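You operate a simulated robot arm through the tools that you are given. There is no shell and no other tool.

You are at the controls of a simulated robot arm. One attempt, no reset.

## Task
Change the ribbon reel for the colour that the order card names.
Fine: lever to FREE first, the red reel into the waste bin, the new one down on the peg, lever back to LOCK. Drop and damage nothing, leave nothing switched on.

It is judged by the outcome, as a careful person would: the job done as asked, and still so three seconds after it is handed in. It fails if anything else is knocked over, pushed out of place, dropped, spilled or broken.

## Robot
A 7-joint arm with a three-finger gripper, fixed in place. Base frame: the origin is at the foot of the arm, x ahead of it, y to its left, z up; the work surface is at about z = 0.86. Units: m, degrees, N and s.
With the tool pointing down near the work surface it reaches from about 0.14 to 0.88 m from the base axis. Its first joint turns from -166.0 to 166.0 degrees. Payload 2.94 kg.
The tool frame sits at the grasp point between the pads (the TCP): z along the fingers, y along the line on which they close. The tips reach 0.03 m beyond it. Largest opening 0.132 m; the body of the gripper starts 0.107 m behind the TCP.
Orientation is told as [roll, pitch, yaw] about the base's x, y, z axes, in that order, counted from this pose: with the fingers straight down and closing along the base's y, the tool's x points along the base's -x, its y along +y and its z along -z.

## Interface
- The arm moves only by the tool servo_tool. Its argument "deltas" is a list of rows, each a list of 3 entries, a list of its own where there are three numbers: the turn, a rotation vector about the tool's x, y, z in degrees, then the shift along the tool's x, y, z in m, then the opening, from 0 (shut) to 1 (fully open). In form: [[[rx, ry, rz], [dx, dy, dz], gripper], ...]. A call has 1 to 20 rows; each row is the pose to reach, as a shift and turn from the pose commanded when the call began, along the tool's axes at that moment. A row lasts 0.2 s, in which the tool goes at most 0.05 m and 8.6 degrees; a call with a longer step from one row to the next is refused whole, and so is a gripper value outside its range. A pose out of reach is approached as far as the arm can. The call stops where the force on the tool passes 40 N (or 10 N more than at its start, if that is more) or the arm is blocked; 0.2 s more then pass. The fingers move at their own pace and stop on an object; they squeeze with about 36 N. The grip force told is the motor's: it shows also when the fingers shut on nothing. Time passes only in rows, and 0.2 s behind the last, so rows that repeat a pose let the fingers close. It gives the time, the measured TCP pose, the force on the tool (base axes), the opening and the grip force at its end, in the units of the frame above (readings bear some noise), with the torque about the TCP (base axes, N m) and any sound that the robot's microphone picked up, and new pictures: "pictures" is both (left out), scene, wrist or none.
- Cameras (640 x 400 px; columns grow to the right, rows downward): "scene" is fixed at [0.4079, -0.6459, 1.6402]; the picture's right is [0.99, 0.13, 0.00], its down [0.13, -0.98, -0.18] and it looks along [-0.02, 0.18, -0.98] (base axes); focal length 315 px, centre (320, 200). "wrist" rides on the gripper at [0.072, 0.003, -0.144] in the tool frame; the picture's right is [-0.04, 1.00, 0.00], its down [-0.88, -0.04, -0.48] and it looks along [-0.48, -0.02, 0.88] (tool axes); focal length 256 px, centre (320, 200). There is no depth. A picture from a camera that has moved, and an enlarged one, comes with that camera's place and axes in the base frame and with its lens. The place of the scene camera against the robot may be out by one fixed shift of up to 0.018 m in any direction.
- raise_lower(by): slides the trunk up (or, below 0, down) by that many m; the arm rides with it, the base frame stays. It gives what a move gives, with no picture.
- enlarge(camera, box): a new picture of the part [left, top, right, bottom] of that camera's present view, enlarged. No time passes.
- hand_in(): hands the job in; it is judged then, once.

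Nothing tells you positions but the pictures and the camera data. Unless the task says otherwise, let go and move clear before handing in.

The tools are called after "Request:" as a command line: name --argument value ..., lists and objects as JSON in quotes. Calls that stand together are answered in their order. servo_tool: Moves the arm, as the interface text tells. Its arguments: {"type":"object","properties":{"deltas":{"type":"array","items":{"type":"array"}},"pictures":{"type":"string","enum":["both","scene","wrist","none"]}},"required":["deltas"]} The other tools are called the same way: raise_lower (by) slides the trunk up or down; enlarge (camera, box) takes an enlarged picture of a part of a camera's view; hand_in () hands the job in.

At the start:

```text
time: 0.0
position: [0.4792, -0.4302, 1.2025]
orientation: [0.0, 0.0, 0.0]
force: [0.2, 0.4, -0.5]
ft_torque: [0.0, -0.01, 0.06]
grip_width: 0.132
gripper_force: 0.2
trunk travel left (down, up): [-0.275, 0.265]
```

scene: 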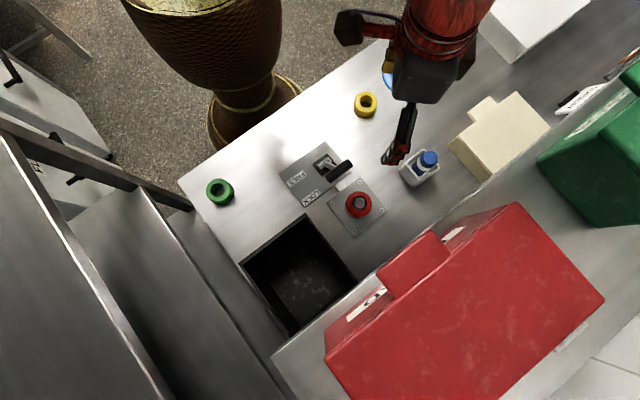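
wrist: 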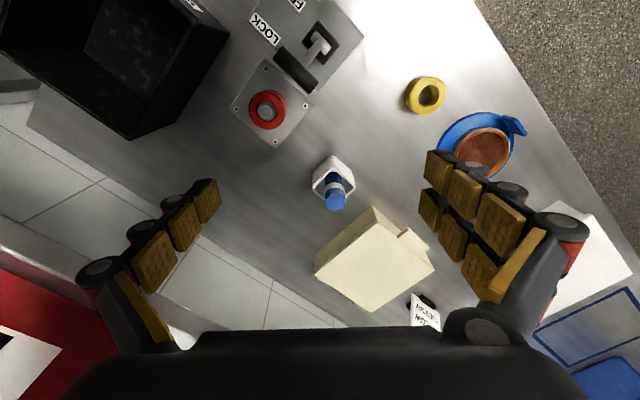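

I see a red reel on a peg plate, a lever plate marked FREE/LOCK, a black waste bin, a green reel and a yellow reel, plus a pill-like bottle, boxes and a card. First I'll zoom in to read the card and the lever.

Request:
enlarge --camera "scene" --box '[260, 80, 460, 240]'

Request:
enlarge --camera "scene" --box '[520, 40, 640, 140]'

Request:
enlarge --camera "wrist" --box '[380, 270, 480, 335]'

Request:
enlarge --camera "wrist" --box '[200, 0, 400, 160]'

```text
2.50 times, centred on (360, 160) of scene
camera zoom: at [0.4079, -0.6459, 1.6402], right [0.99, 0.13, 0.0], down [0.13, -0.98, -0.18], along [-0.02, 0.18, -0.98], focal length 787 px, centre (220, 300)
```

zoom: 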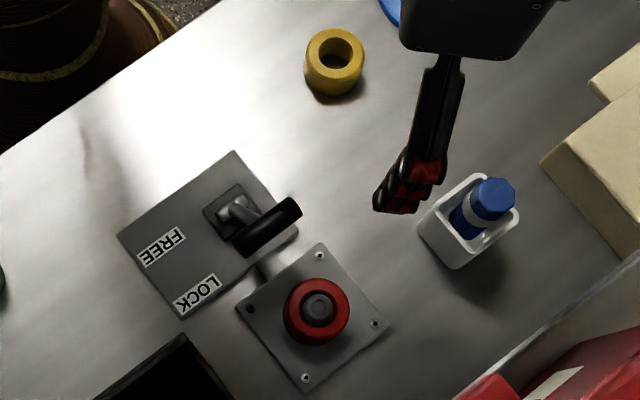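

```text
4.00 times, centred on (580, 90) of scene
camera zoom: at [0.4079, -0.6459, 1.6402], right [0.99, 0.13, 0.0], down [0.13, -0.98, -0.18], along [-0.02, 0.18, -0.98], focal length 1259 px, centre (-720, 640)
```

zoom: 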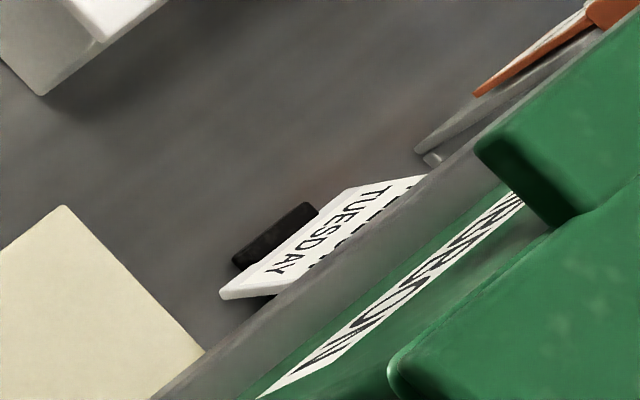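

```text
6.15 times, centred on (430, 302) of wrist
camera zoom: at [0.4068, -0.4269, 1.3481], right [0.04, 1.0, 0.0], down [0.88, -0.04, 0.48], along [0.48, -0.02, -0.88], focal length 1575 px, centre (-357, -431)
```

zoom: 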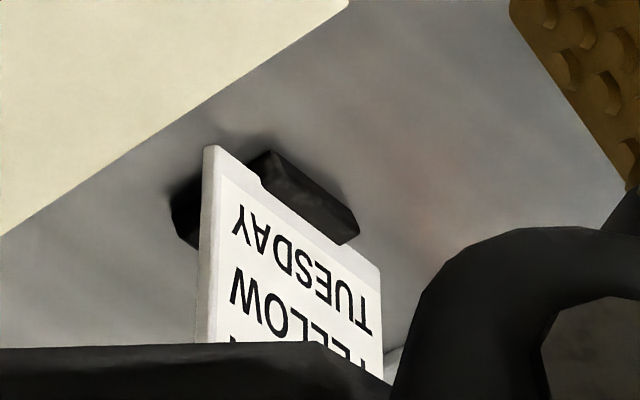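

```text
2.50 times, centred on (300, 80) of wrist
camera zoom: at [0.4068, -0.4269, 1.3481], right [0.04, 1.0, 0.0], down [0.88, -0.04, 0.48], along [0.48, -0.02, -0.88], focal length 640 px, centre (370, 500)
```

zoom: 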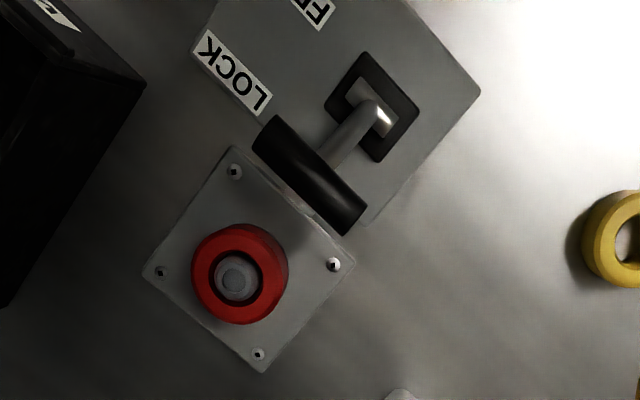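

The card reads "... YELLOW / TUESDAY", but its upper part is hidden and there may be more lines. I'll move the arm high up toward the card to read all of it before touching anything.

Request:
servo_tool --deltas '[[[0, 0, 0], [-0.025, 0.025, 0], 1], [[0, 0, 0], [-0.05, 0.05, 0], 1], [[0, 0, 0], [-0.075, 0.075, 0], 1], [[0, 0, 0], [-0.1, 0.1, 0], 1], [[0, 0, 0], [-0.125, 0.125, 0], 1], [[0, 0, 0], [-0.15, 0.15, 0], 1], [[0, 0, 0], [-0.175, 0.175, 0], 1], [[0, 0, 0], [-0.2, 0.2, 0], 1]]'

```text
time: 1.8
position: [0.6804, -0.2286, 1.2012]
orientation: [0.0, -0.1, 0.1]
force: [1.0, -1.0, -0.6]
ft_torque: [-0.02, -0.01, 0.02]
grip_width: 0.132
gripper_force: 0.1
trunk travel left (down, up): [-0.275, 0.265]
camera wrist: at [0.6088, -0.2262, 1.3468], right [0.04, 1.0, 0.0], down [0.88, -0.04, 0.47], along [0.47, -0.02, -0.88], focal length 256 px, centre (320, 200)
```

scene: 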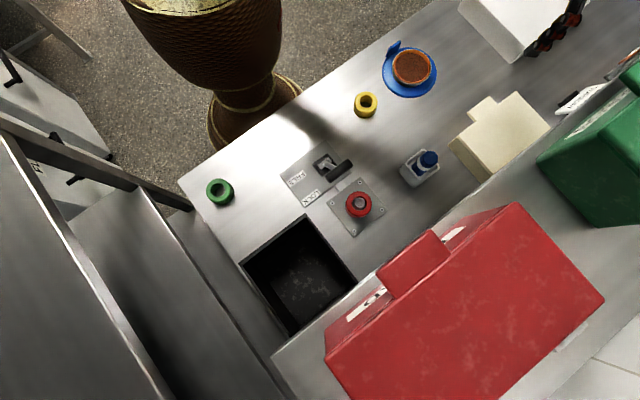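
wrist: 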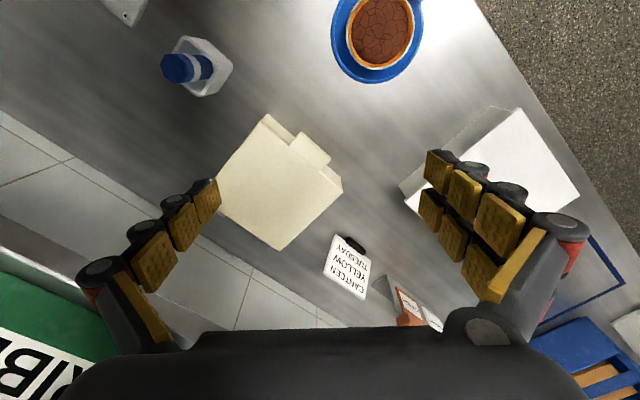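

Request:
enlarge --camera "wrist" --box '[300, 220, 400, 310]'

Request:
enlarge --camera "wrist" --box '[370, 260, 460, 335]'

Request:
enlarge --camera "scene" --box '[560, 30, 640, 120]'

Request:
enlarge --camera "scene" --box '[260, 120, 420, 240]'

```text
4.44 times, centred on (350, 265) of wrist
camera zoom: at [0.6088, -0.2262, 1.3468], right [0.04, 1.0, 0.0], down [0.88, -0.04, 0.47], along [0.47, -0.02, -0.88], focal length 1138 px, centre (187, -89)
```

zoom: 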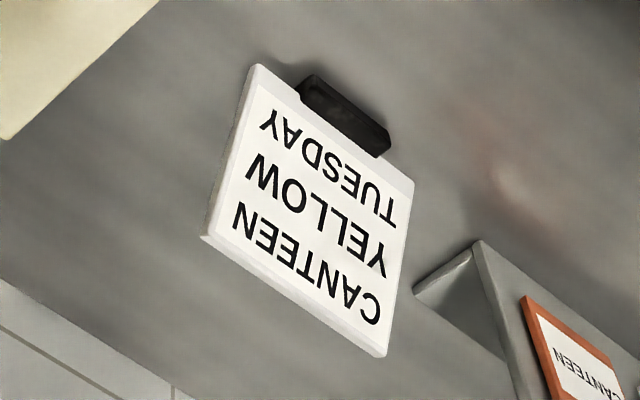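

```text
5.33 times, centred on (415, 298) of wrist
camera zoom: at [0.6088, -0.2262, 1.3468], right [0.04, 1.0, 0.0], down [0.88, -0.04, 0.47], along [0.47, -0.02, -0.88], focal length 1365 px, centre (-187, -320)
```

zoom: 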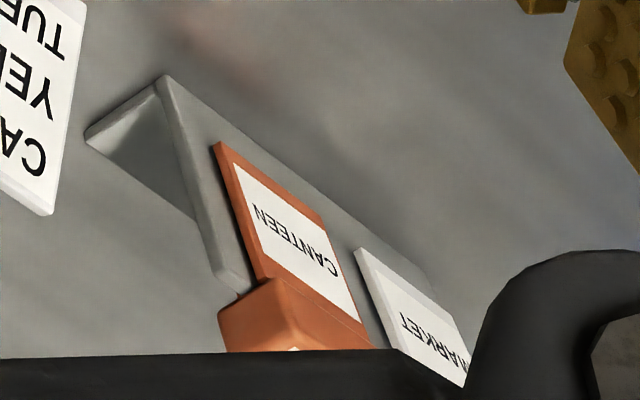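

```text
4.44 times, centred on (600, 75) of scene
camera zoom: at [0.4079, -0.6459, 1.6402], right [0.99, 0.13, 0.0], down [0.13, -0.98, -0.18], along [-0.02, 0.18, -0.98], focal length 1399 px, centre (-924, 756)
```

zoom: 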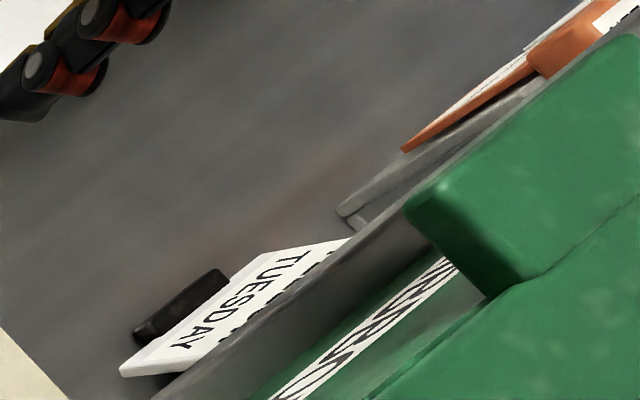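

```text
3.33 times, centred on (340, 180) of scene
camera zoom: at [0.4079, -0.6459, 1.6402], right [0.99, 0.13, 0.0], down [0.13, -0.98, -0.18], along [-0.02, 0.18, -0.98], focal length 1049 px, centre (253, 267)
```

zoom: 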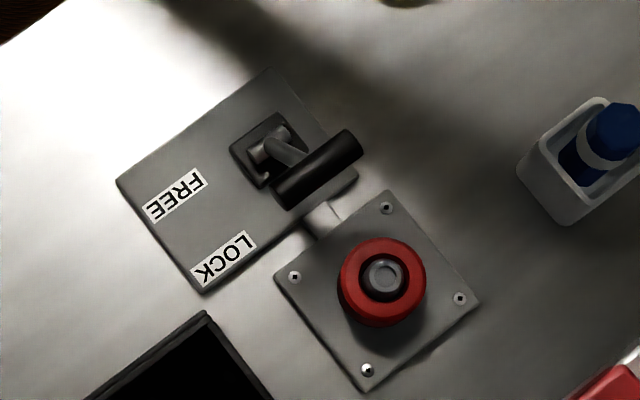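

The order card reads "CANTEEN / YELLOW / TUESDAY", so the yellow reel near [0.466, -0.25] is the one to fit. The lever handle, near [0.42, -0.46], leans to the LOCK side, toward the red reel near [0.476, -0.52]. Next I'll move above the lever for a close look.

Request:
servo_tool --deltas '[[[0, 0, -4.06], [0.026, -0.023, 0.01], 1], [[0, 0, -8.12], [0.052, -0.046, 0.02], 1], [[0, 0, -12.18], [0.078, -0.069, 0.03], 1], [[0, 0, -16.24], [0.104, -0.092, 0.04], 1], [[0, 0, -20.3], [0.13, -0.115, 0.05], 1], [[0, 0, -24.36], [0.156, -0.138, 0.06], 1], [[0, 0, -28.42], [0.182, -0.161, 0.07], 1], [[0, 0, -32.48], [0.208, -0.184, 0.08], 1], [[0, 0, -36.54], [0.234, -0.207, 0.09], 1], [[0, 0, -40.6], [0.26, -0.23, 0.1], 1]]'

```text
time: 4.0
position: [0.4195, -0.4606, 1.1041]
orientation: [0.0, 0.1, 40.7]
force: [-0.2, -0.2, 0.0]
ft_torque: [-0.04, 0.02, 0.01]
grip_width: 0.132
gripper_force: 0.0
trunk travel left (down, up): [-0.275, 0.265]
camera wrist: at [0.362, -0.5053, 1.2496], right [-0.62, 0.79, 0.0], down [0.69, 0.54, 0.48], along [0.37, 0.29, -0.88], focal length 256 px, centre (320, 200)
```

scene: 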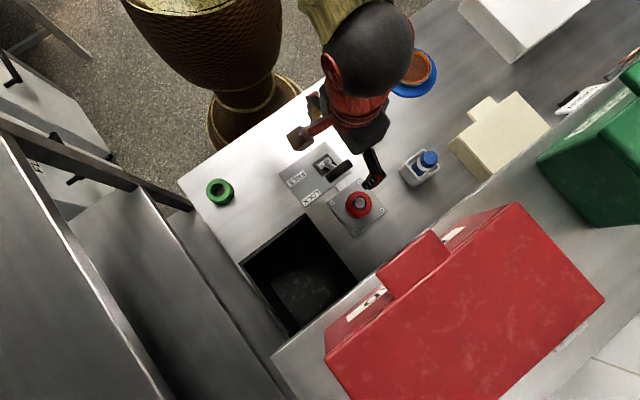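
wrist: 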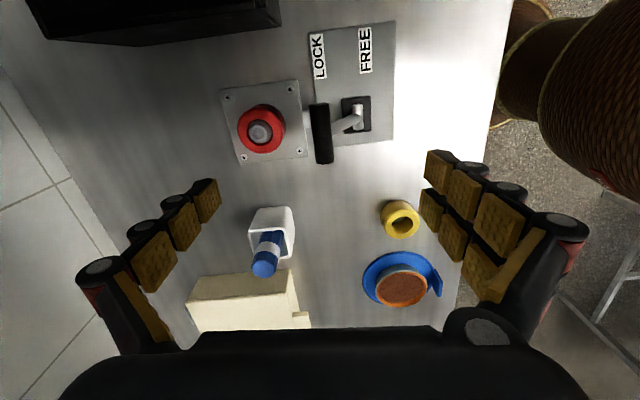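

Request:
enlarge --camera "wrist" --box '[210, 10, 410, 180]'

Request:
enlarge --camera "wrist" --box '[290, 80, 400, 180]'

```text
2.35 times, centred on (310, 95) of wrist
camera zoom: at [0.362, -0.5053, 1.2496], right [-0.62, 0.79, 0.0], down [0.69, 0.54, 0.48], along [0.37, 0.29, -0.88], focal length 602 px, centre (344, 447)
```

zoom: 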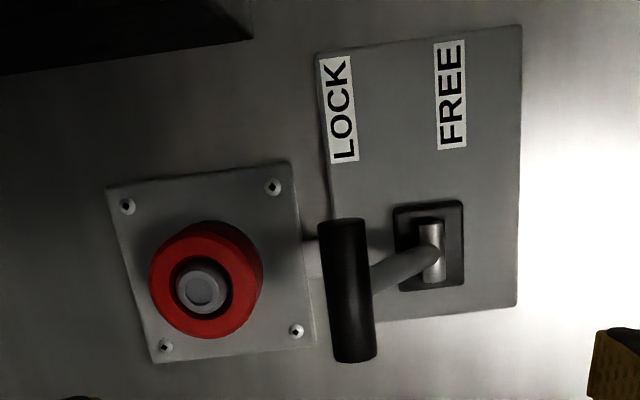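

```text
4.00 times, centred on (345, 130) of wrist
camera zoom: at [0.362, -0.5053, 1.2496], right [-0.62, 0.79, 0.0], down [0.69, 0.54, 0.48], along [0.37, 0.29, -0.88], focal length 1024 px, centre (220, 480)
```

zoom: 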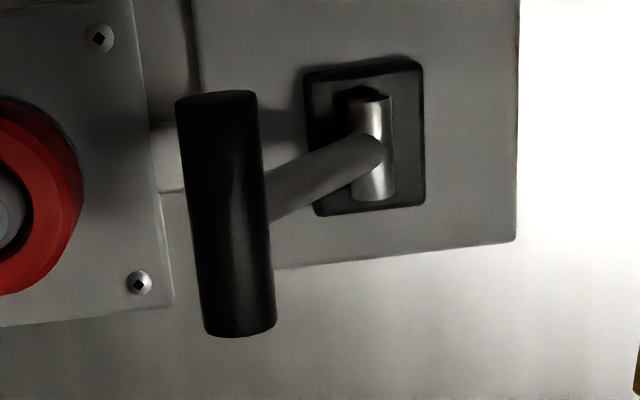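

The lever pivots near [0.382, -0.421, 0.875] and its handle bar is near [0.418, -0.458, 0.95], at about 45°. I'll close the fingers and come down just outside the bar on the LOCK side, stopping partway to check alignment.

Request:
servo_tool --deltas '[[[0, 0, -1], [-0.001, -0.01, 0], 0], [[0, 0, -2], [-0.002, -0.02, 0], 0], [[0, 0, -3.8], [-0.003, -0.031, 0], 0], [[0, 0, -3.8], [-0.003, -0.031, 0], 0], [[0, 0, -3.8], [-0.003, -0.031, 0], 0], [[0, 0, -3.8], [-0.003, -0.031, 0], 0], [[0, 0, -3.8], [-0.003, -0.031, 0], 0], [[0, 0, -3.8], [-0.003, -0.031, 0], 0], [[0, 0, -3.8], [-0.003, -0.031, 0.03], 0], [[0, 0, -3.8], [-0.003, -0.031, 0.06], 0], [[0, 0, -3.8], [-0.003, -0.031, 0.09], 0]]'

```text
time: 6.4
position: [0.441, -0.4799, 1.0154]
orientation: [0.0, 0.0, 44.5]
force: [-0.5, 0.0, -0.5]
ft_torque: [0.0, 0.0, 0.0]
grip_width: 0.0001
gripper_force: 29.0
trunk travel left (down, up): [-0.275, 0.265]
camera wrist: at [0.3871, -0.5295, 1.1594], right [-0.67, 0.74, 0.0], down [0.65, 0.59, 0.48], along [0.35, 0.32, -0.88], focal length 256 px, centre (320, 200)
```

scene: 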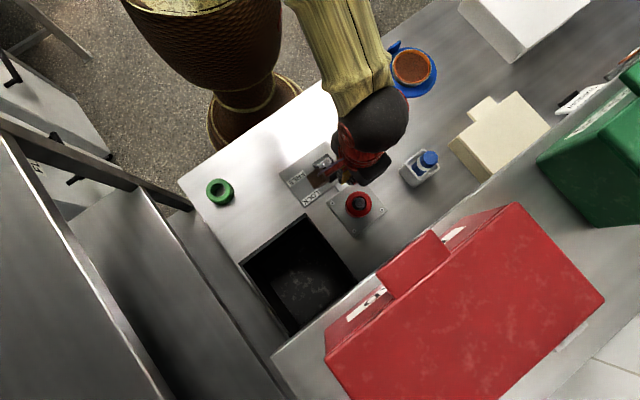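
wrist: 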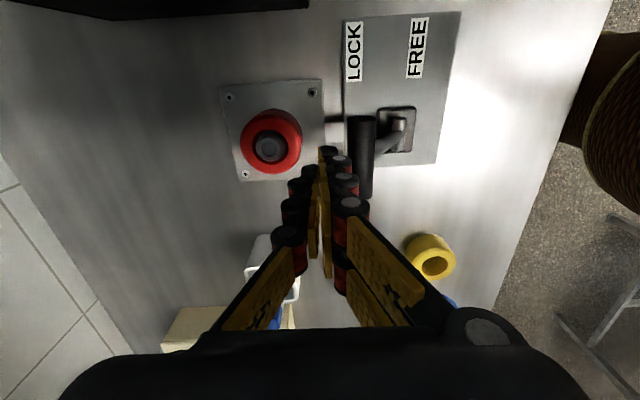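

Request:
enlarge --camera "wrist" --box '[220, 60, 460, 220]'

Request:
enlarge --camera "scene" --box '[270, 120, 430, 240]'

```text
2.50 times, centred on (340, 140) of wrist
camera zoom: at [0.3871, -0.5295, 1.1594], right [-0.67, 0.74, 0.0], down [0.65, 0.59, 0.48], along [0.35, 0.32, -0.88], focal length 640 px, centre (270, 350)
```

zoom: 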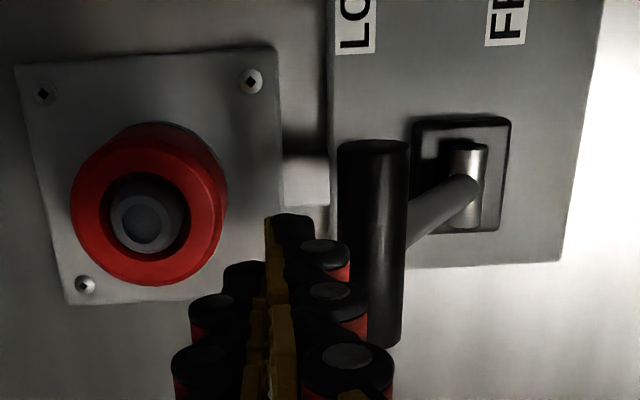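

```text
3.33 times, centred on (350, 180) of scene
camera zoom: at [0.4079, -0.6459, 1.6402], right [0.99, 0.13, 0.0], down [0.13, -0.98, -0.18], along [-0.02, 0.18, -0.98], focal length 1049 px, centre (220, 267)
```

zoom: 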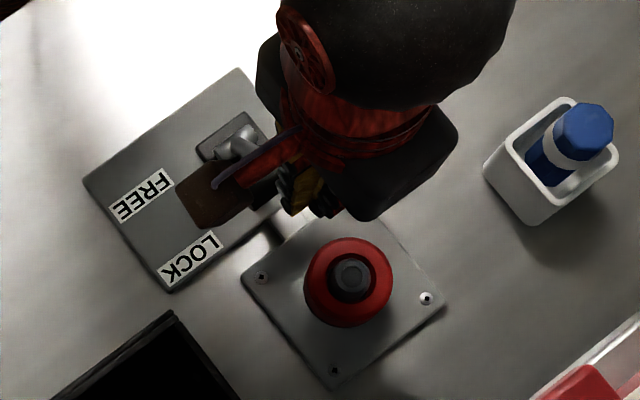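

The closed fingers are lined up just outside the bar. I'll shift outward slightly for margin, lower until the tips are level with the bar, and then push toward FREE in small steps.

Request:
servo_tool --deltas '[[[0, 0, 0], [0, -0.006, 0], 0], [[0, 0, 0], [0, -0.006, 0.016], 0], [[0, 0, 0], [0, -0.006, 0.032], 0], [[0, 0, 0], [0, -0.006, 0.046], 0], [[0, 0, 0], [0, -0.006, 0.046], 0]]'

```text
time: 7.6
position: [0.4461, -0.485, 0.9669]
orientation: [0.1, 0.0, 44.4]
force: [-0.5, -0.1, 0.8]
ft_torque: [-0.01, -0.01, 0.01]
grip_width: 0.0
gripper_force: 29.1
trunk travel left (down, up): [-0.275, 0.265]
camera wrist: at [0.3919, -0.5342, 1.1127], right [-0.67, 0.74, 0.0], down [0.65, 0.59, 0.48], along [0.35, 0.32, -0.88], focal length 256 px, centre (320, 200)
```

scene: 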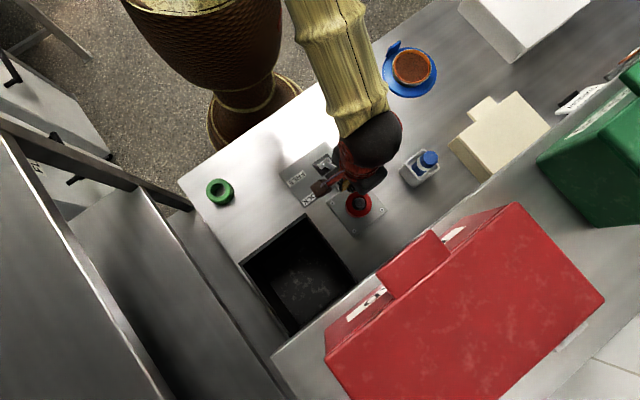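
wrist: 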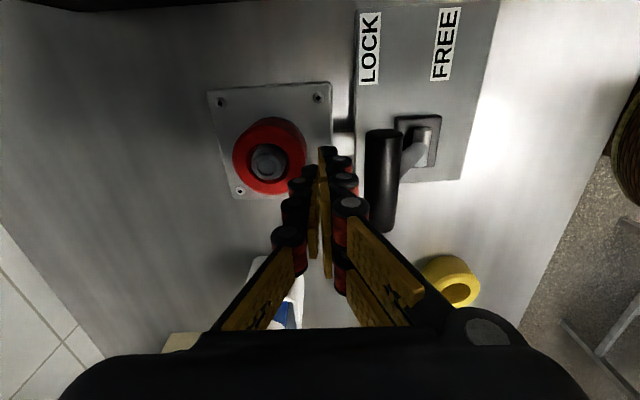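

The fingers are beside the bar with a clear gap. Now I'll push slowly toward FREE.

Request:
servo_tool --deltas '[[[0, 0, 0], [0, 0.01, 0], 0], [[0, 0, 0], [0, 0.02, 0], 0], [[0, 0, 0], [0, 0.028, 0], 0], [[0, 0, 0], [0, 0.036, 0], 0], [[0, 0, 0], [0, 0.044, 0], 0], [[0, 0, 0], [0, 0.052, 0], 0], [[0, 0, 0], [0, 0.06, 0], 0]]'

```text
time: 9.2
position: [0.4034, -0.443, 0.9664]
orientation: [0.1, 0.0, 44.3]
force: [-0.3, 0.0, -0.3]
ft_torque: [0.0, -0.02, 0.0]
grip_width: 0.0
gripper_force: 28.4
trunk travel left (down, up): [-0.275, 0.265]
camera wrist: at [0.349, -0.4918, 1.1112], right [-0.67, 0.74, 0.0], down [0.66, 0.59, 0.48], along [0.35, 0.32, -0.88], focal length 256 px, centre (320, 200)
```

scene: 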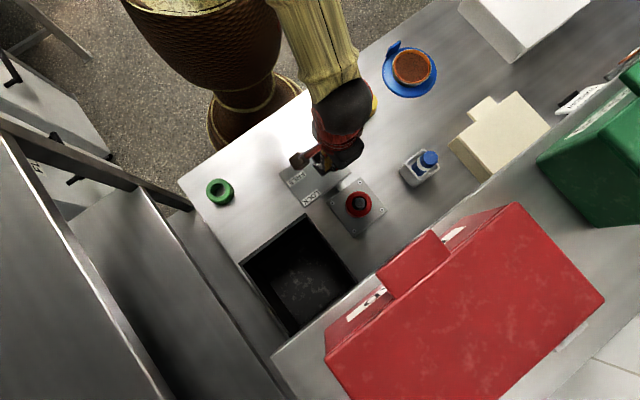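
wrist: 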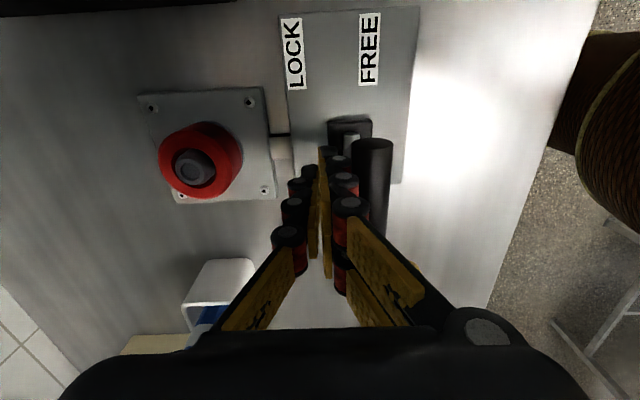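

The lever is swinging with almost no resistance. I'll keep pushing in small steps until I feel the stop.

Request:
servo_tool --deltas '[[[0, 0, 0], [0, 0.006, 0], 0], [[0, 0, 0], [0, 0.012, 0], 0], [[0, 0, 0], [0, 0.018, 0], 0], [[0, 0, 0], [0, 0.024, 0], 0]]'

```text
time: 10.2
position: [0.386, -0.4246, 0.9673]
orientation: [0.1, 0.0, 44.4]
force: [0.0, -0.1, 0.0]
ft_torque: [0.01, -0.02, -0.03]
grip_width: 0.0
gripper_force: 28.4
trunk travel left (down, up): [-0.275, 0.265]
camera wrist: at [0.3335, -0.4741, 1.1123], right [-0.67, 0.74, 0.0], down [0.65, 0.59, 0.48], along [0.35, 0.32, -0.88], focal length 256 px, centre (320, 200)
```

scene: 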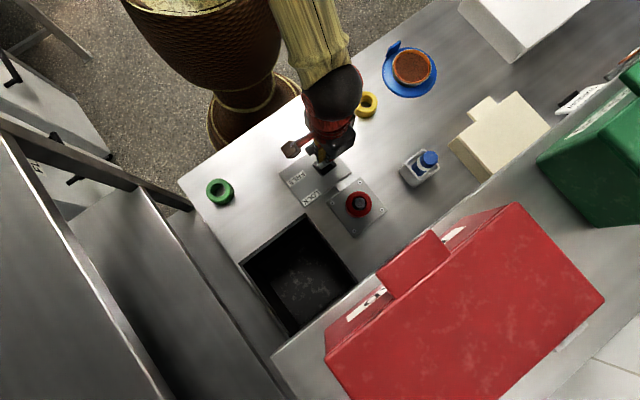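
wrist: 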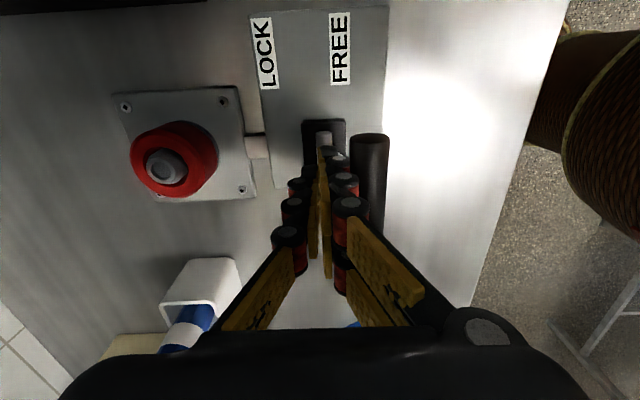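

Request:
servo_tool --deltas '[[[0, 0, 0], [0, 0.005, 0], 0], [[0, 0, 0], [0, 0.01, 0], 0], [[0, 0, 0], [0, 0.015, 0], 0], [[0, 0, 0], [0, 0.02, 0], 0]]'

```text
time: 11.2
position: [0.373, -0.4111, 0.9666]
orientation: [0.0, 0.0, 44.4]
force: [-0.1, -0.6, 1.6]
ft_torque: [0.03, 0.02, 0.03]
grip_width: 0.0001
gripper_force: 28.7
trunk travel left (down, up): [-0.275, 0.265]
camera wrist: at [0.3189, -0.4601, 1.1117], right [-0.67, 0.74, 0.0], down [0.65, 0.59, 0.48], along [0.35, 0.32, -0.88], focal length 256 px, centre (320, 200)
```

scene: 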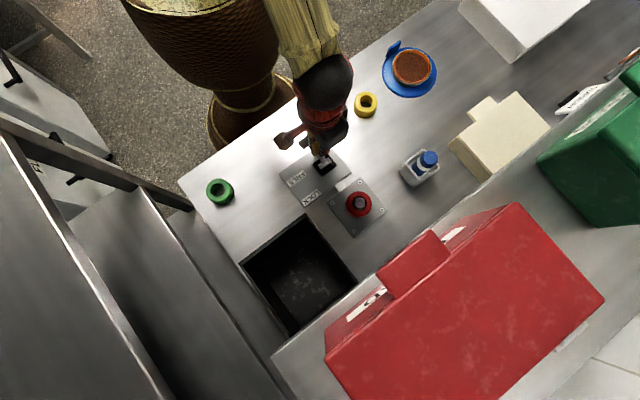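
wrist: 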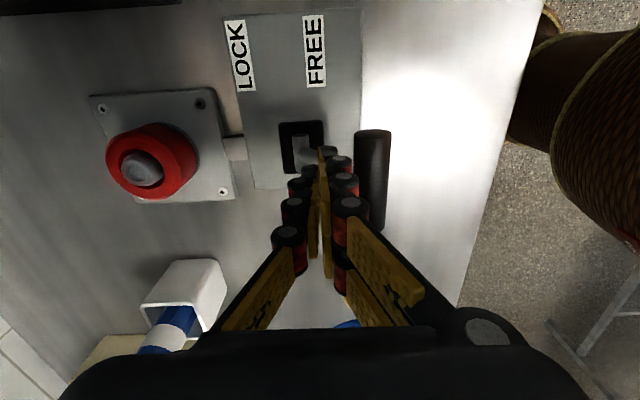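

Request:
servo_tool --deltas '[[[0, 0, 0], [0, 0.004, 0], 0], [[0, 0, 0], [0, 0.008, 0], 0], [[0, 0, 0], [0, 0.012, 0], 0], [[0, 0, 0], [0, 0.016, 0], 0]]'

```text
time: 12.1
position: [0.3687, -0.4067, 0.9721]
orientation: [-1.4, 0.1, 44.4]
force: [4.3, -3.8, 6.1]
ft_torque: [-0.09, -0.04, 0.03]
grip_width: 0.0
gripper_force: 28.8
trunk travel left (down, up): [-0.275, 0.265]
stopped in row 4: the force on the tool passed its limit at 43 N (the readings are from after the stop); the commanded pose is now the measured one
camera wrist: at [0.313, -0.4534, 1.1178], right [-0.67, 0.74, -0.02], down [0.65, 0.6, 0.47], along [0.37, 0.3, -0.88], focal length 256 px, centre (320, 200)
```

scene: 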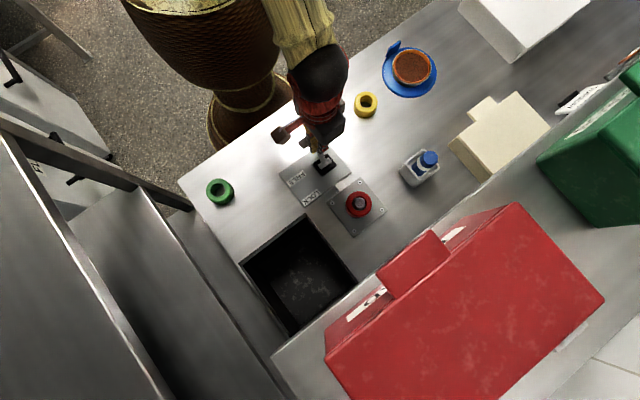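
wrist: 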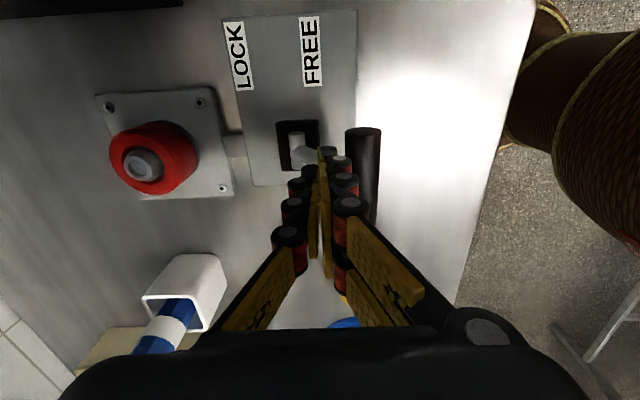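

The force rose sharply, so the lever has reached its stop on the FREE side. I'll back off, level the tool, rise, and check the lever.

Request:
servo_tool --deltas '[[[-0.7, 0, 0], [0, -0.008, 0], 0], [[-1.4, 0, 0], [0, -0.02, 0], 0], [[-1.4, 0, 0], [0, -0.02, -0.03], 0], [[-1.4, 0, 0], [0, -0.02, -0.07], 0.3], [[-1.4, 0, 0], [0, -0.02, -0.11], 0.6], [[-1.4, 0, 0], [0, -0.02, -0.14], 1], [[-1.4, 0, 0], [0, -0.02, -0.14], 1], [[-1.4, 0, 0], [0, -0.02, -0.14], 1], [[-1.4, 0, 0], [0, -0.02, -0.14], 1], [[-1.4, 0, 0], [0, -0.02, -0.14], 1]]'

```text
time: 14.3
position: [0.381, -0.4182, 1.1124]
orientation: [0.4, 0.0, 44.4]
force: [0.2, 0.1, 0.0]
ft_torque: [0.05, 0.02, 0.04]
grip_width: 0.1077
gripper_force: 0.0
trunk travel left (down, up): [-0.275, 0.265]
camera wrist: at [0.3285, -0.468, 1.257], right [-0.67, 0.74, 0.01], down [0.66, 0.59, 0.47], along [0.35, 0.32, -0.88], focal length 256 px, centre (320, 200)
```

scene: 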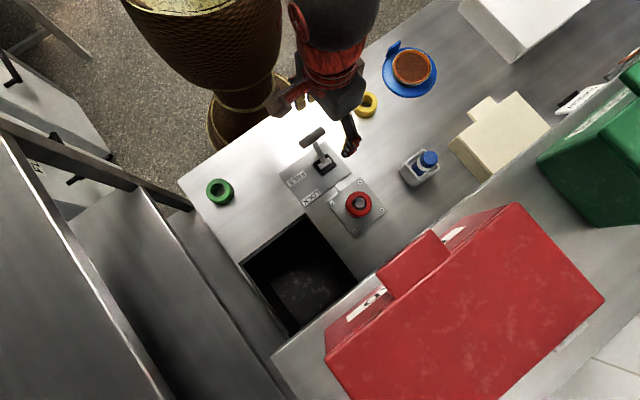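
wrist: 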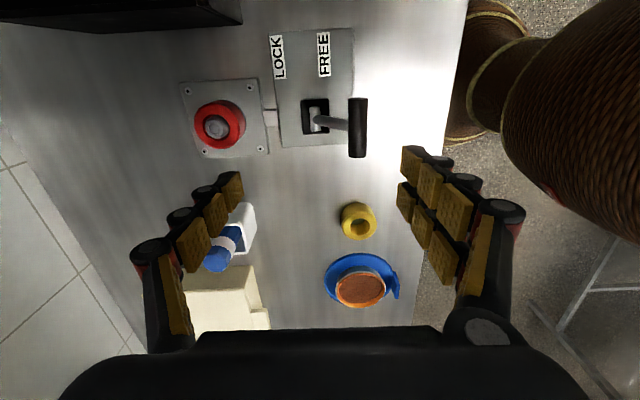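

The lever now leans fully to the FREE side and stays there. Next I'll measure the red reel and the peg more closely.

Request:
enlarge --camera "wrist" --box '[160, 60, 290, 170]'

Request:
enlarge --camera "wrist" --box '[300, 180, 420, 260]'

Request:
enlarge --camera "scene" --box '[310, 80, 410, 240]'

Request:
enlarge --camera "scene" --box '[220, 190, 400, 340]'

```text
3.64 times, centred on (225, 115) of wrist
camera zoom: at [0.3285, -0.468, 1.257], right [-0.67, 0.74, 0.01], down [0.66, 0.59, 0.47], along [0.35, 0.32, -0.88], focal length 931 px, centre (666, 509)
```

zoom: 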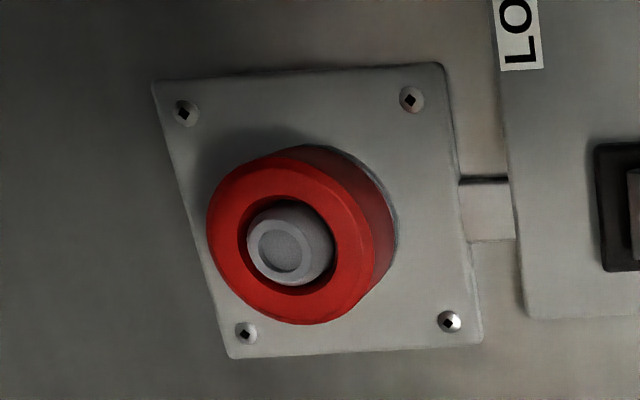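

```text
5.00 times, centred on (360, 220) of wrist
camera zoom: at [0.3285, -0.468, 1.257], right [-0.67, 0.74, 0.01], down [0.66, 0.59, 0.47], along [0.35, 0.32, -0.88], focal length 1280 px, centre (120, 100)
```

zoom: 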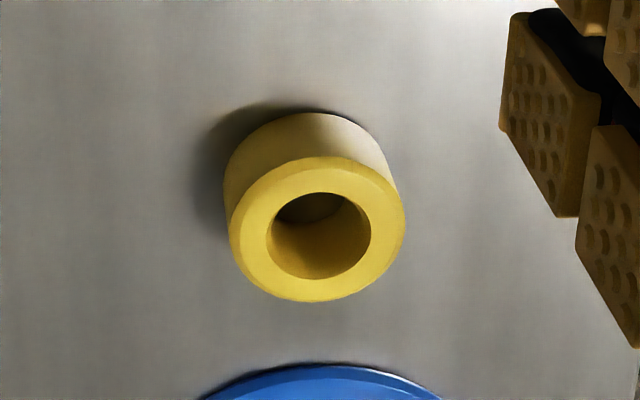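

```text
2.50 times, centred on (360, 160) of scene
camera zoom: at [0.4079, -0.6459, 1.6402], right [0.99, 0.13, 0.0], down [0.13, -0.98, -0.18], along [-0.02, 0.18, -0.98], focal length 787 px, centre (220, 300)
```

zoom: 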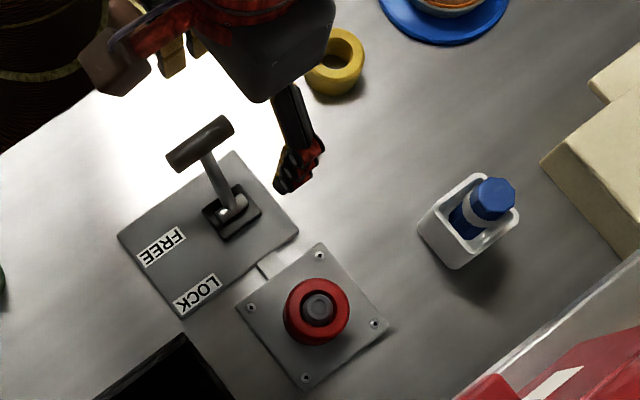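

```text
2.67 times, centred on (310, 265) of scene
camera zoom: at [0.4079, -0.6459, 1.6402], right [0.99, 0.13, 0.0], down [0.13, -0.98, -0.18], along [-0.02, 0.18, -0.98], focal length 840 px, centre (347, 27)
```

zoom: 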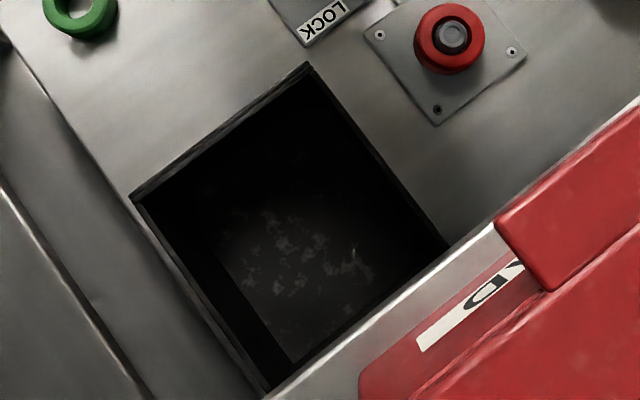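

The reels measure about 59 mm across with a 35 mm hole, and 33 mm tall. The red one sits on its peg near [0.479, -0.519] with its top near z 0.90, and the yellow one is near [0.466, -0.252]. I'll move above the red reel with the fingers about 0.1 m apart and check centring.

Request:
servo_tool --deltas '[[[0.1, 0, 0], [0, -0.04, 0], 0.76], [[0.2, 0, 0], [0, -0.08, 0], 0.76], [[0.4, 0, 0], [0, -0.12, 0], 0.76], [[0.4, 0, 0], [0.0007, -0.141, 0.02], 0.76], [[0.4, 0, 0], [0.0007, -0.141, 0.05], 0.76], [[0.4, 0, 0], [0.0007, -0.141, 0.09], 0.76], [[0.4, 0, 0], [0.0007, -0.141, 0.09], 0.76]]'

```text
time: 15.9
position: [0.4804, -0.5204, 1.0184]
orientation: [-0.1, 0.2, 44.3]
force: [0.6, -0.2, 0.0]
ft_torque: [0.01, 0.03, 0.03]
grip_width: 0.1003
gripper_force: 0.0
trunk travel left (down, up): [-0.275, 0.265]
camera wrist: at [0.4259, -0.5677, 1.1628], right [-0.67, 0.74, 0.0], down [0.66, 0.59, 0.47], along [0.35, 0.32, -0.88], focal length 256 px, centre (320, 200)
```

scene: 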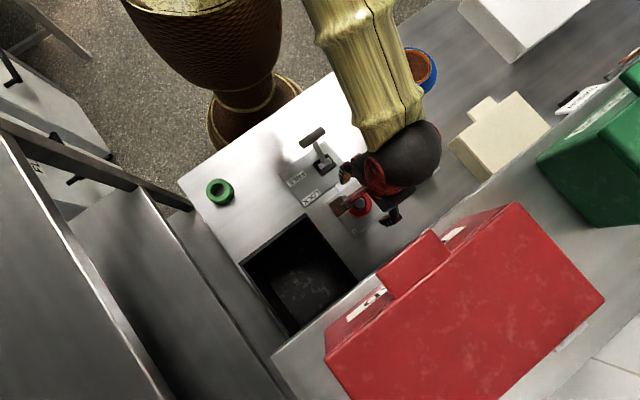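
wrist: 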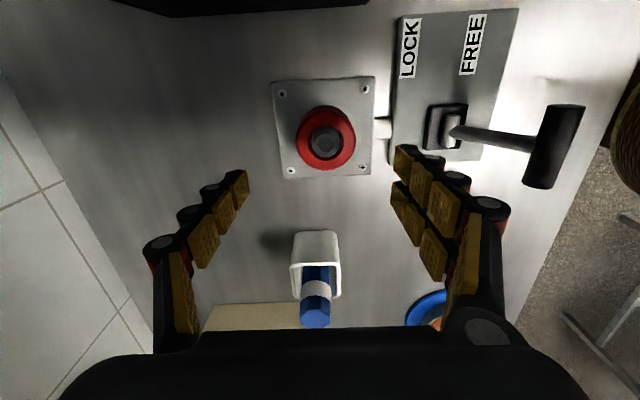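

Request:
enlarge --camera "wrist" --box '[220, 60, 440, 200]'

```text
2.86 times, centred on (330, 130) of wrist
camera zoom: at [0.4259, -0.5677, 1.1628], right [-0.67, 0.74, 0.0], down [0.66, 0.59, 0.47], along [0.35, 0.32, -0.88], focal length 731 px, centre (291, 400)
```

zoom: 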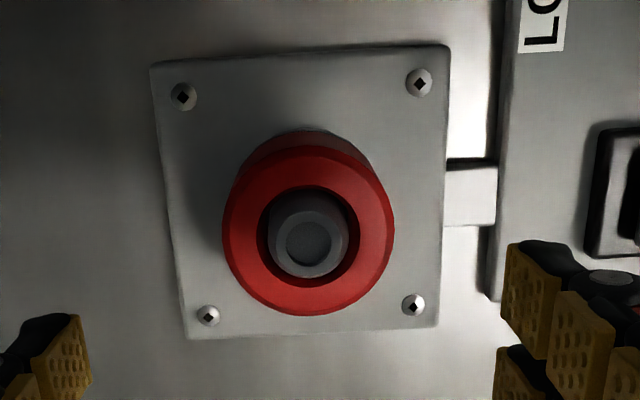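

The reel centre sits about 6 mm toward +y of the tool from my grasp point. I'll correct that and lower around the reel, keeping the tips clear of the plate.

Request:
servo_tool --deltas '[[[0, 0, 0], [-0.001, 0.006, 0.02], 0.76], [[0, 0, 0], [-0.001, 0.006, 0.045], 0.76], [[0, 0, 0], [-0.001, 0.006, 0.07], 0.76], [[0, 0, 0], [-0.001, 0.006, 0.09], 0.76], [[0, 0, 0], [-0.001, 0.006, 0.102], 0.76], [[0, 0, 0], [-0.001, 0.006, 0.11], 0.76], [[0, 0, 0], [-0.001, 0.006, 0.11], 0.76]]'

```text
time: 17.5
position: [0.4735, -0.5154, 0.9097]
orientation: [0.0, 0.2, 44.4]
force: [0.1, -0.3, -0.1]
ft_torque: [0.01, -0.02, 0.0]
grip_width: 0.1003
gripper_force: 0.1
trunk travel left (down, up): [-0.275, 0.265]
camera wrist: at [0.4211, -0.5639, 1.0547], right [-0.67, 0.74, 0.0], down [0.66, 0.59, 0.47], along [0.35, 0.32, -0.88], focal length 256 px, centre (320, 200)
```

scene: 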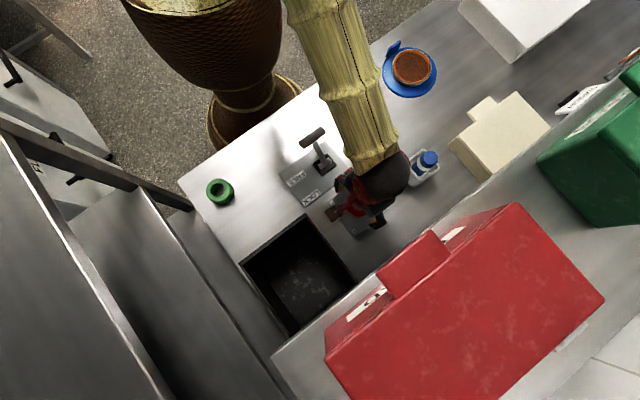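
wrist: 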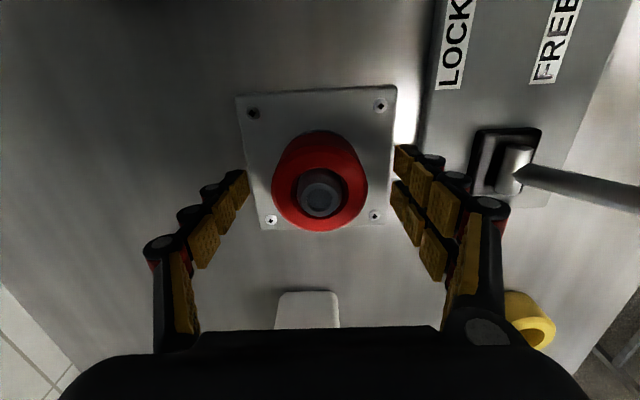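

The reel is centred between the pads. Closing on it now.

Request:
servo_tool --deltas '[[[0, 0, 0], [0, 0, 0], 0.5], [[0, 0, 0], [0, 0, 0], 0.3], [[0, 0, 0], [0, 0, 0], 0.3], [[0, 0, 0], [0, 0, 0], 0.3], [[0, 0, 0], [0, 0, 0], 0.3]]'

```text
time: 18.7
position: [0.4742, -0.5165, 0.9086]
orientation: [0.1, 0.1, 44.5]
force: [0.9, -0.6, -0.1]
ft_torque: [-0.02, -0.01, 0.01]
grip_width: 0.0577
gripper_force: 32.5
trunk travel left (down, up): [-0.275, 0.265]
camera wrist: at [0.4212, -0.5639, 1.055], right [-0.67, 0.74, 0.0], down [0.65, 0.59, 0.47], along [0.35, 0.32, -0.88], focal length 256 px, centre (320, 200)
```

scene: 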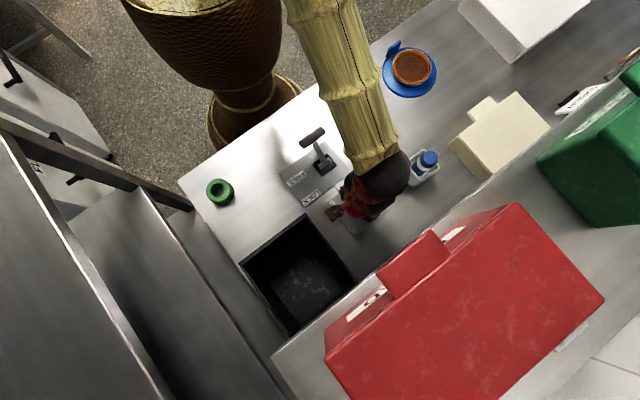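
wrist: 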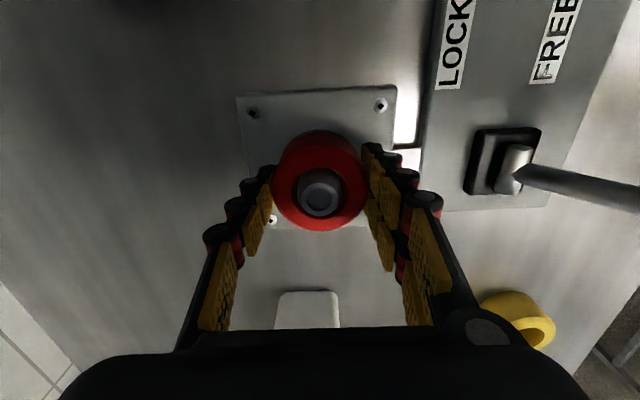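

The reel is gripped at 58 mm, with little side force. Lifting slowly off the peg.

Request:
servo_tool --deltas '[[[0, 0, 0], [0, 0, -0.006], 0.3], [[0, 0, 0], [0, 0, -0.014], 0.3], [[0, 0, 0], [0, 0, -0.024], 0.3], [[0, 0, 0], [0, 0, -0.036], 0.3], [[0, 0, 0], [0, 0, -0.05], 0.3], [[0, 0, 0], [0, 0, -0.07], 0.3], [[0, 0, 0], [0, 0, -0.09], 0.3], [[0, 0, 0], [0, 0, -0.12], 0.3], [[0, 0, 0], [0, 0, -0.15], 0.3]]'

```text
time: 20.7
position: [0.4739, -0.5139, 1.0615]
orientation: [0.1, 0.1, 44.4]
force: [-0.1, 0.3, -0.5]
ft_torque: [-0.02, 0.0, -0.02]
grip_width: 0.0578
gripper_force: 35.9
trunk travel left (down, up): [-0.275, 0.265]
camera wrist: at [0.4211, -0.5624, 1.2059], right [-0.67, 0.74, 0.0], down [0.66, 0.59, 0.47], along [0.35, 0.32, -0.88], focal length 256 px, centre (320, 200)
```

scene: 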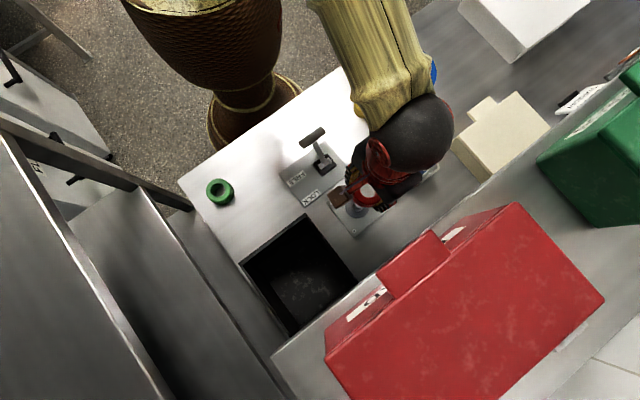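
wrist: 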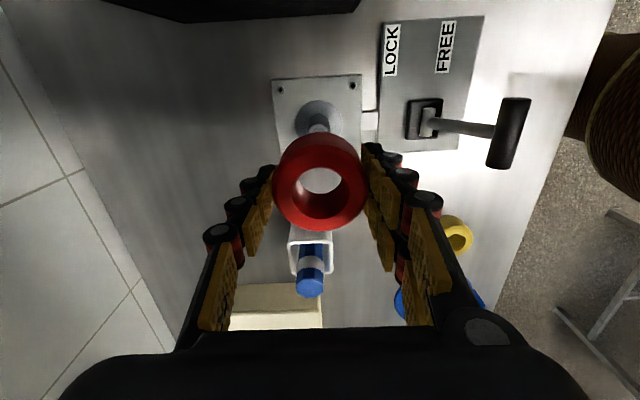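

Request:
enlarge --camera "wrist" --box '[240, 60, 400, 160]'

Request:
enlarge --camera "scene" --box '[310, 150, 430, 250]'

```text
4.00 times, centred on (320, 110) of wrist
camera zoom: at [0.4211, -0.5624, 1.2059], right [-0.67, 0.74, 0.0], down [0.66, 0.59, 0.47], along [0.35, 0.32, -0.88], focal length 1024 px, centre (320, 560)
```

zoom: 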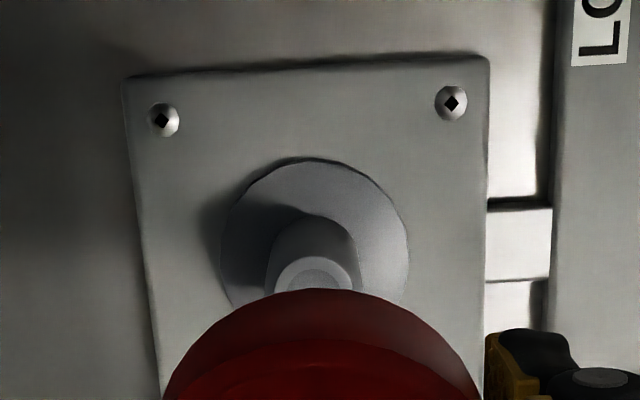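

```text
4.00 times, centred on (370, 200) of scene
camera zoom: at [0.4079, -0.6459, 1.6402], right [0.99, 0.13, 0.0], down [0.13, -0.98, -0.18], along [-0.02, 0.18, -0.98], focal length 1259 px, centre (120, 200)
```

zoom: 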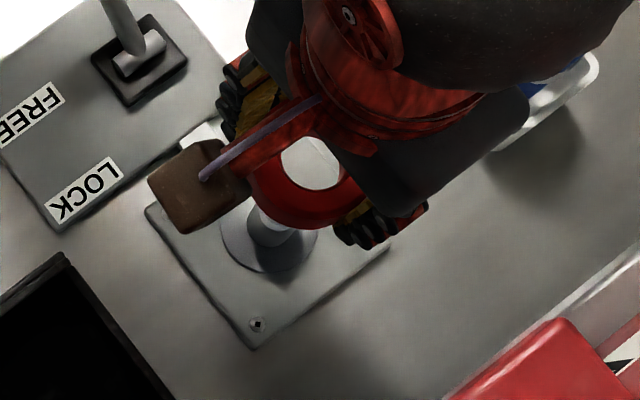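

The red reel is free and held cleanly, and the peg has a seat flange under it. Before carrying the reel over, I'll rise and turn so the wrist camera can see the waste bin and the boxes near it.

Request:
servo_tool --deltas '[[[0, 0, 0], [0, 0, -0.04], 0.3], [[0, 0, 0], [0, 0, -0.08], 0.3], [[0, 0, 7.5], [0.005, 0, -0.11], 0.3], [[0, 0, 15], [0.012, -0.001, -0.14], 0.3], [[0, 0, 22.5], [0.02, -0.002, -0.14], 0.3], [[0, 0, 30], [0.028, -0.003, -0.14], 0.3], [[0, 0, 37.5], [0.036, -0.004, -0.14], 0.3], [[0, 0, 45], [0.044, -0.005, -0.14], 0.3], [[0, 0, 52.5], [0.052, -0.006, -0.14], 0.3], [[0, 0, 60], [0.06, -0.007, -0.14], 0.3], [[0, 0, 67.5], [0.068, -0.008, -0.14], 0.3], [[0, 0, 75], [0.076, -0.009, -0.14], 0.3], [[0, 0, 82.5], [0.085, -0.009, -0.14], 0.3], [[0, 0, 90], [0.085, -0.009, -0.14], 0.3]]'

```text
time: 23.7
position: [0.4193, -0.5818, 1.2008]
orientation: [-0.1, 0.1, -45.7]
force: [0.3, -0.9, -0.9]
ft_torque: [0.01, 0.0, -0.01]
grip_width: 0.0578
gripper_force: 36.3
trunk travel left (down, up): [-0.275, 0.265]
camera wrist: at [0.3718, -0.5276, 1.3457], right [0.75, 0.67, 0.0], down [0.59, -0.66, 0.48], along [0.32, -0.35, -0.88], focal length 256 px, centre (320, 200)
```

scene: 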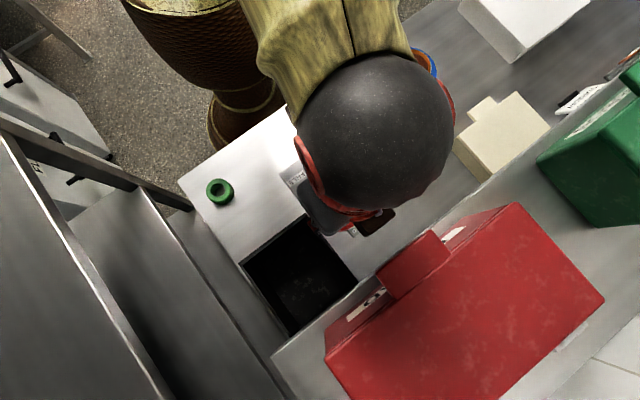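
wrist: 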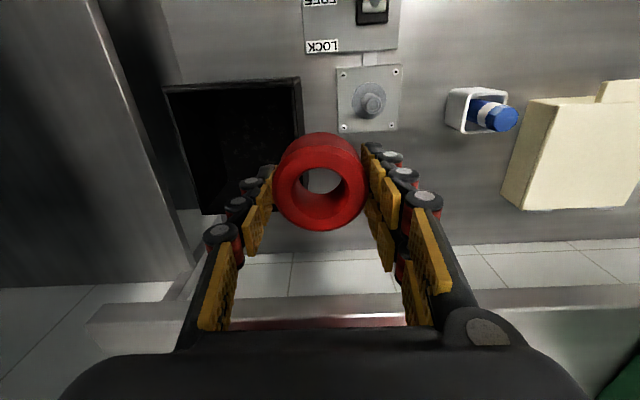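

Request:
enlarge --camera "wrist" --box '[140, 50, 340, 230]'

Request:
enlarge --camera "wrist" --box '[0, 200, 640, 400]'

Request:
enlarge --camera "scene" --box '[220, 190, 460, 400]'

```text
2.22 times, centred on (240, 140) of wrist
camera zoom: at [0.3718, -0.5276, 1.3457], right [0.75, 0.67, 0.0], down [0.59, -0.66, 0.48], along [0.32, -0.35, -0.88], focal length 569 px, centre (498, 333)
```

zoom: 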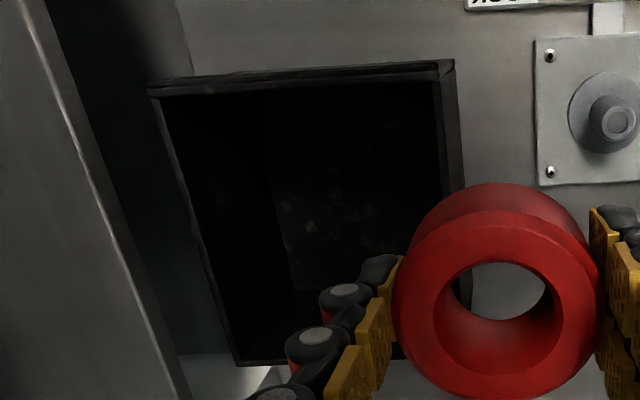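

```text
1.00 times, centred on (320, 300) of wrist (not enlarged: the box is as wide or as high as the picture)
camera zoom: at [0.3718, -0.5276, 1.3457], right [0.75, 0.67, 0.0], down [0.59, -0.66, 0.48], along [0.32, -0.35, -0.88], focal length 256 px, centre (320, 100)
```

zoom: 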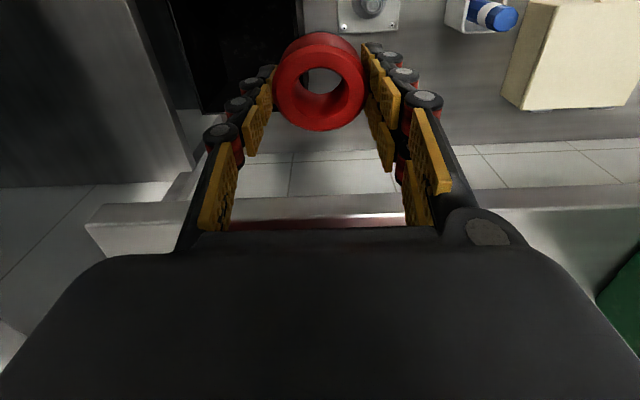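

```text
1.90 times, centred on (340, 295) of scene
camera zoom: at [0.4079, -0.6459, 1.6402], right [0.99, 0.13, 0.0], down [0.13, -0.98, -0.18], along [-0.02, 0.18, -0.98], focal length 600 px, centre (282, 19)
```

zoom: 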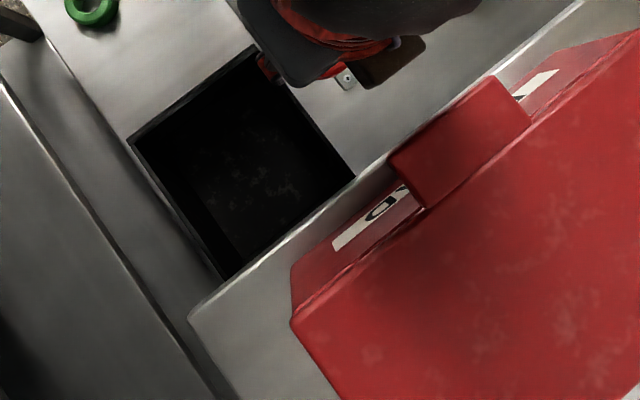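

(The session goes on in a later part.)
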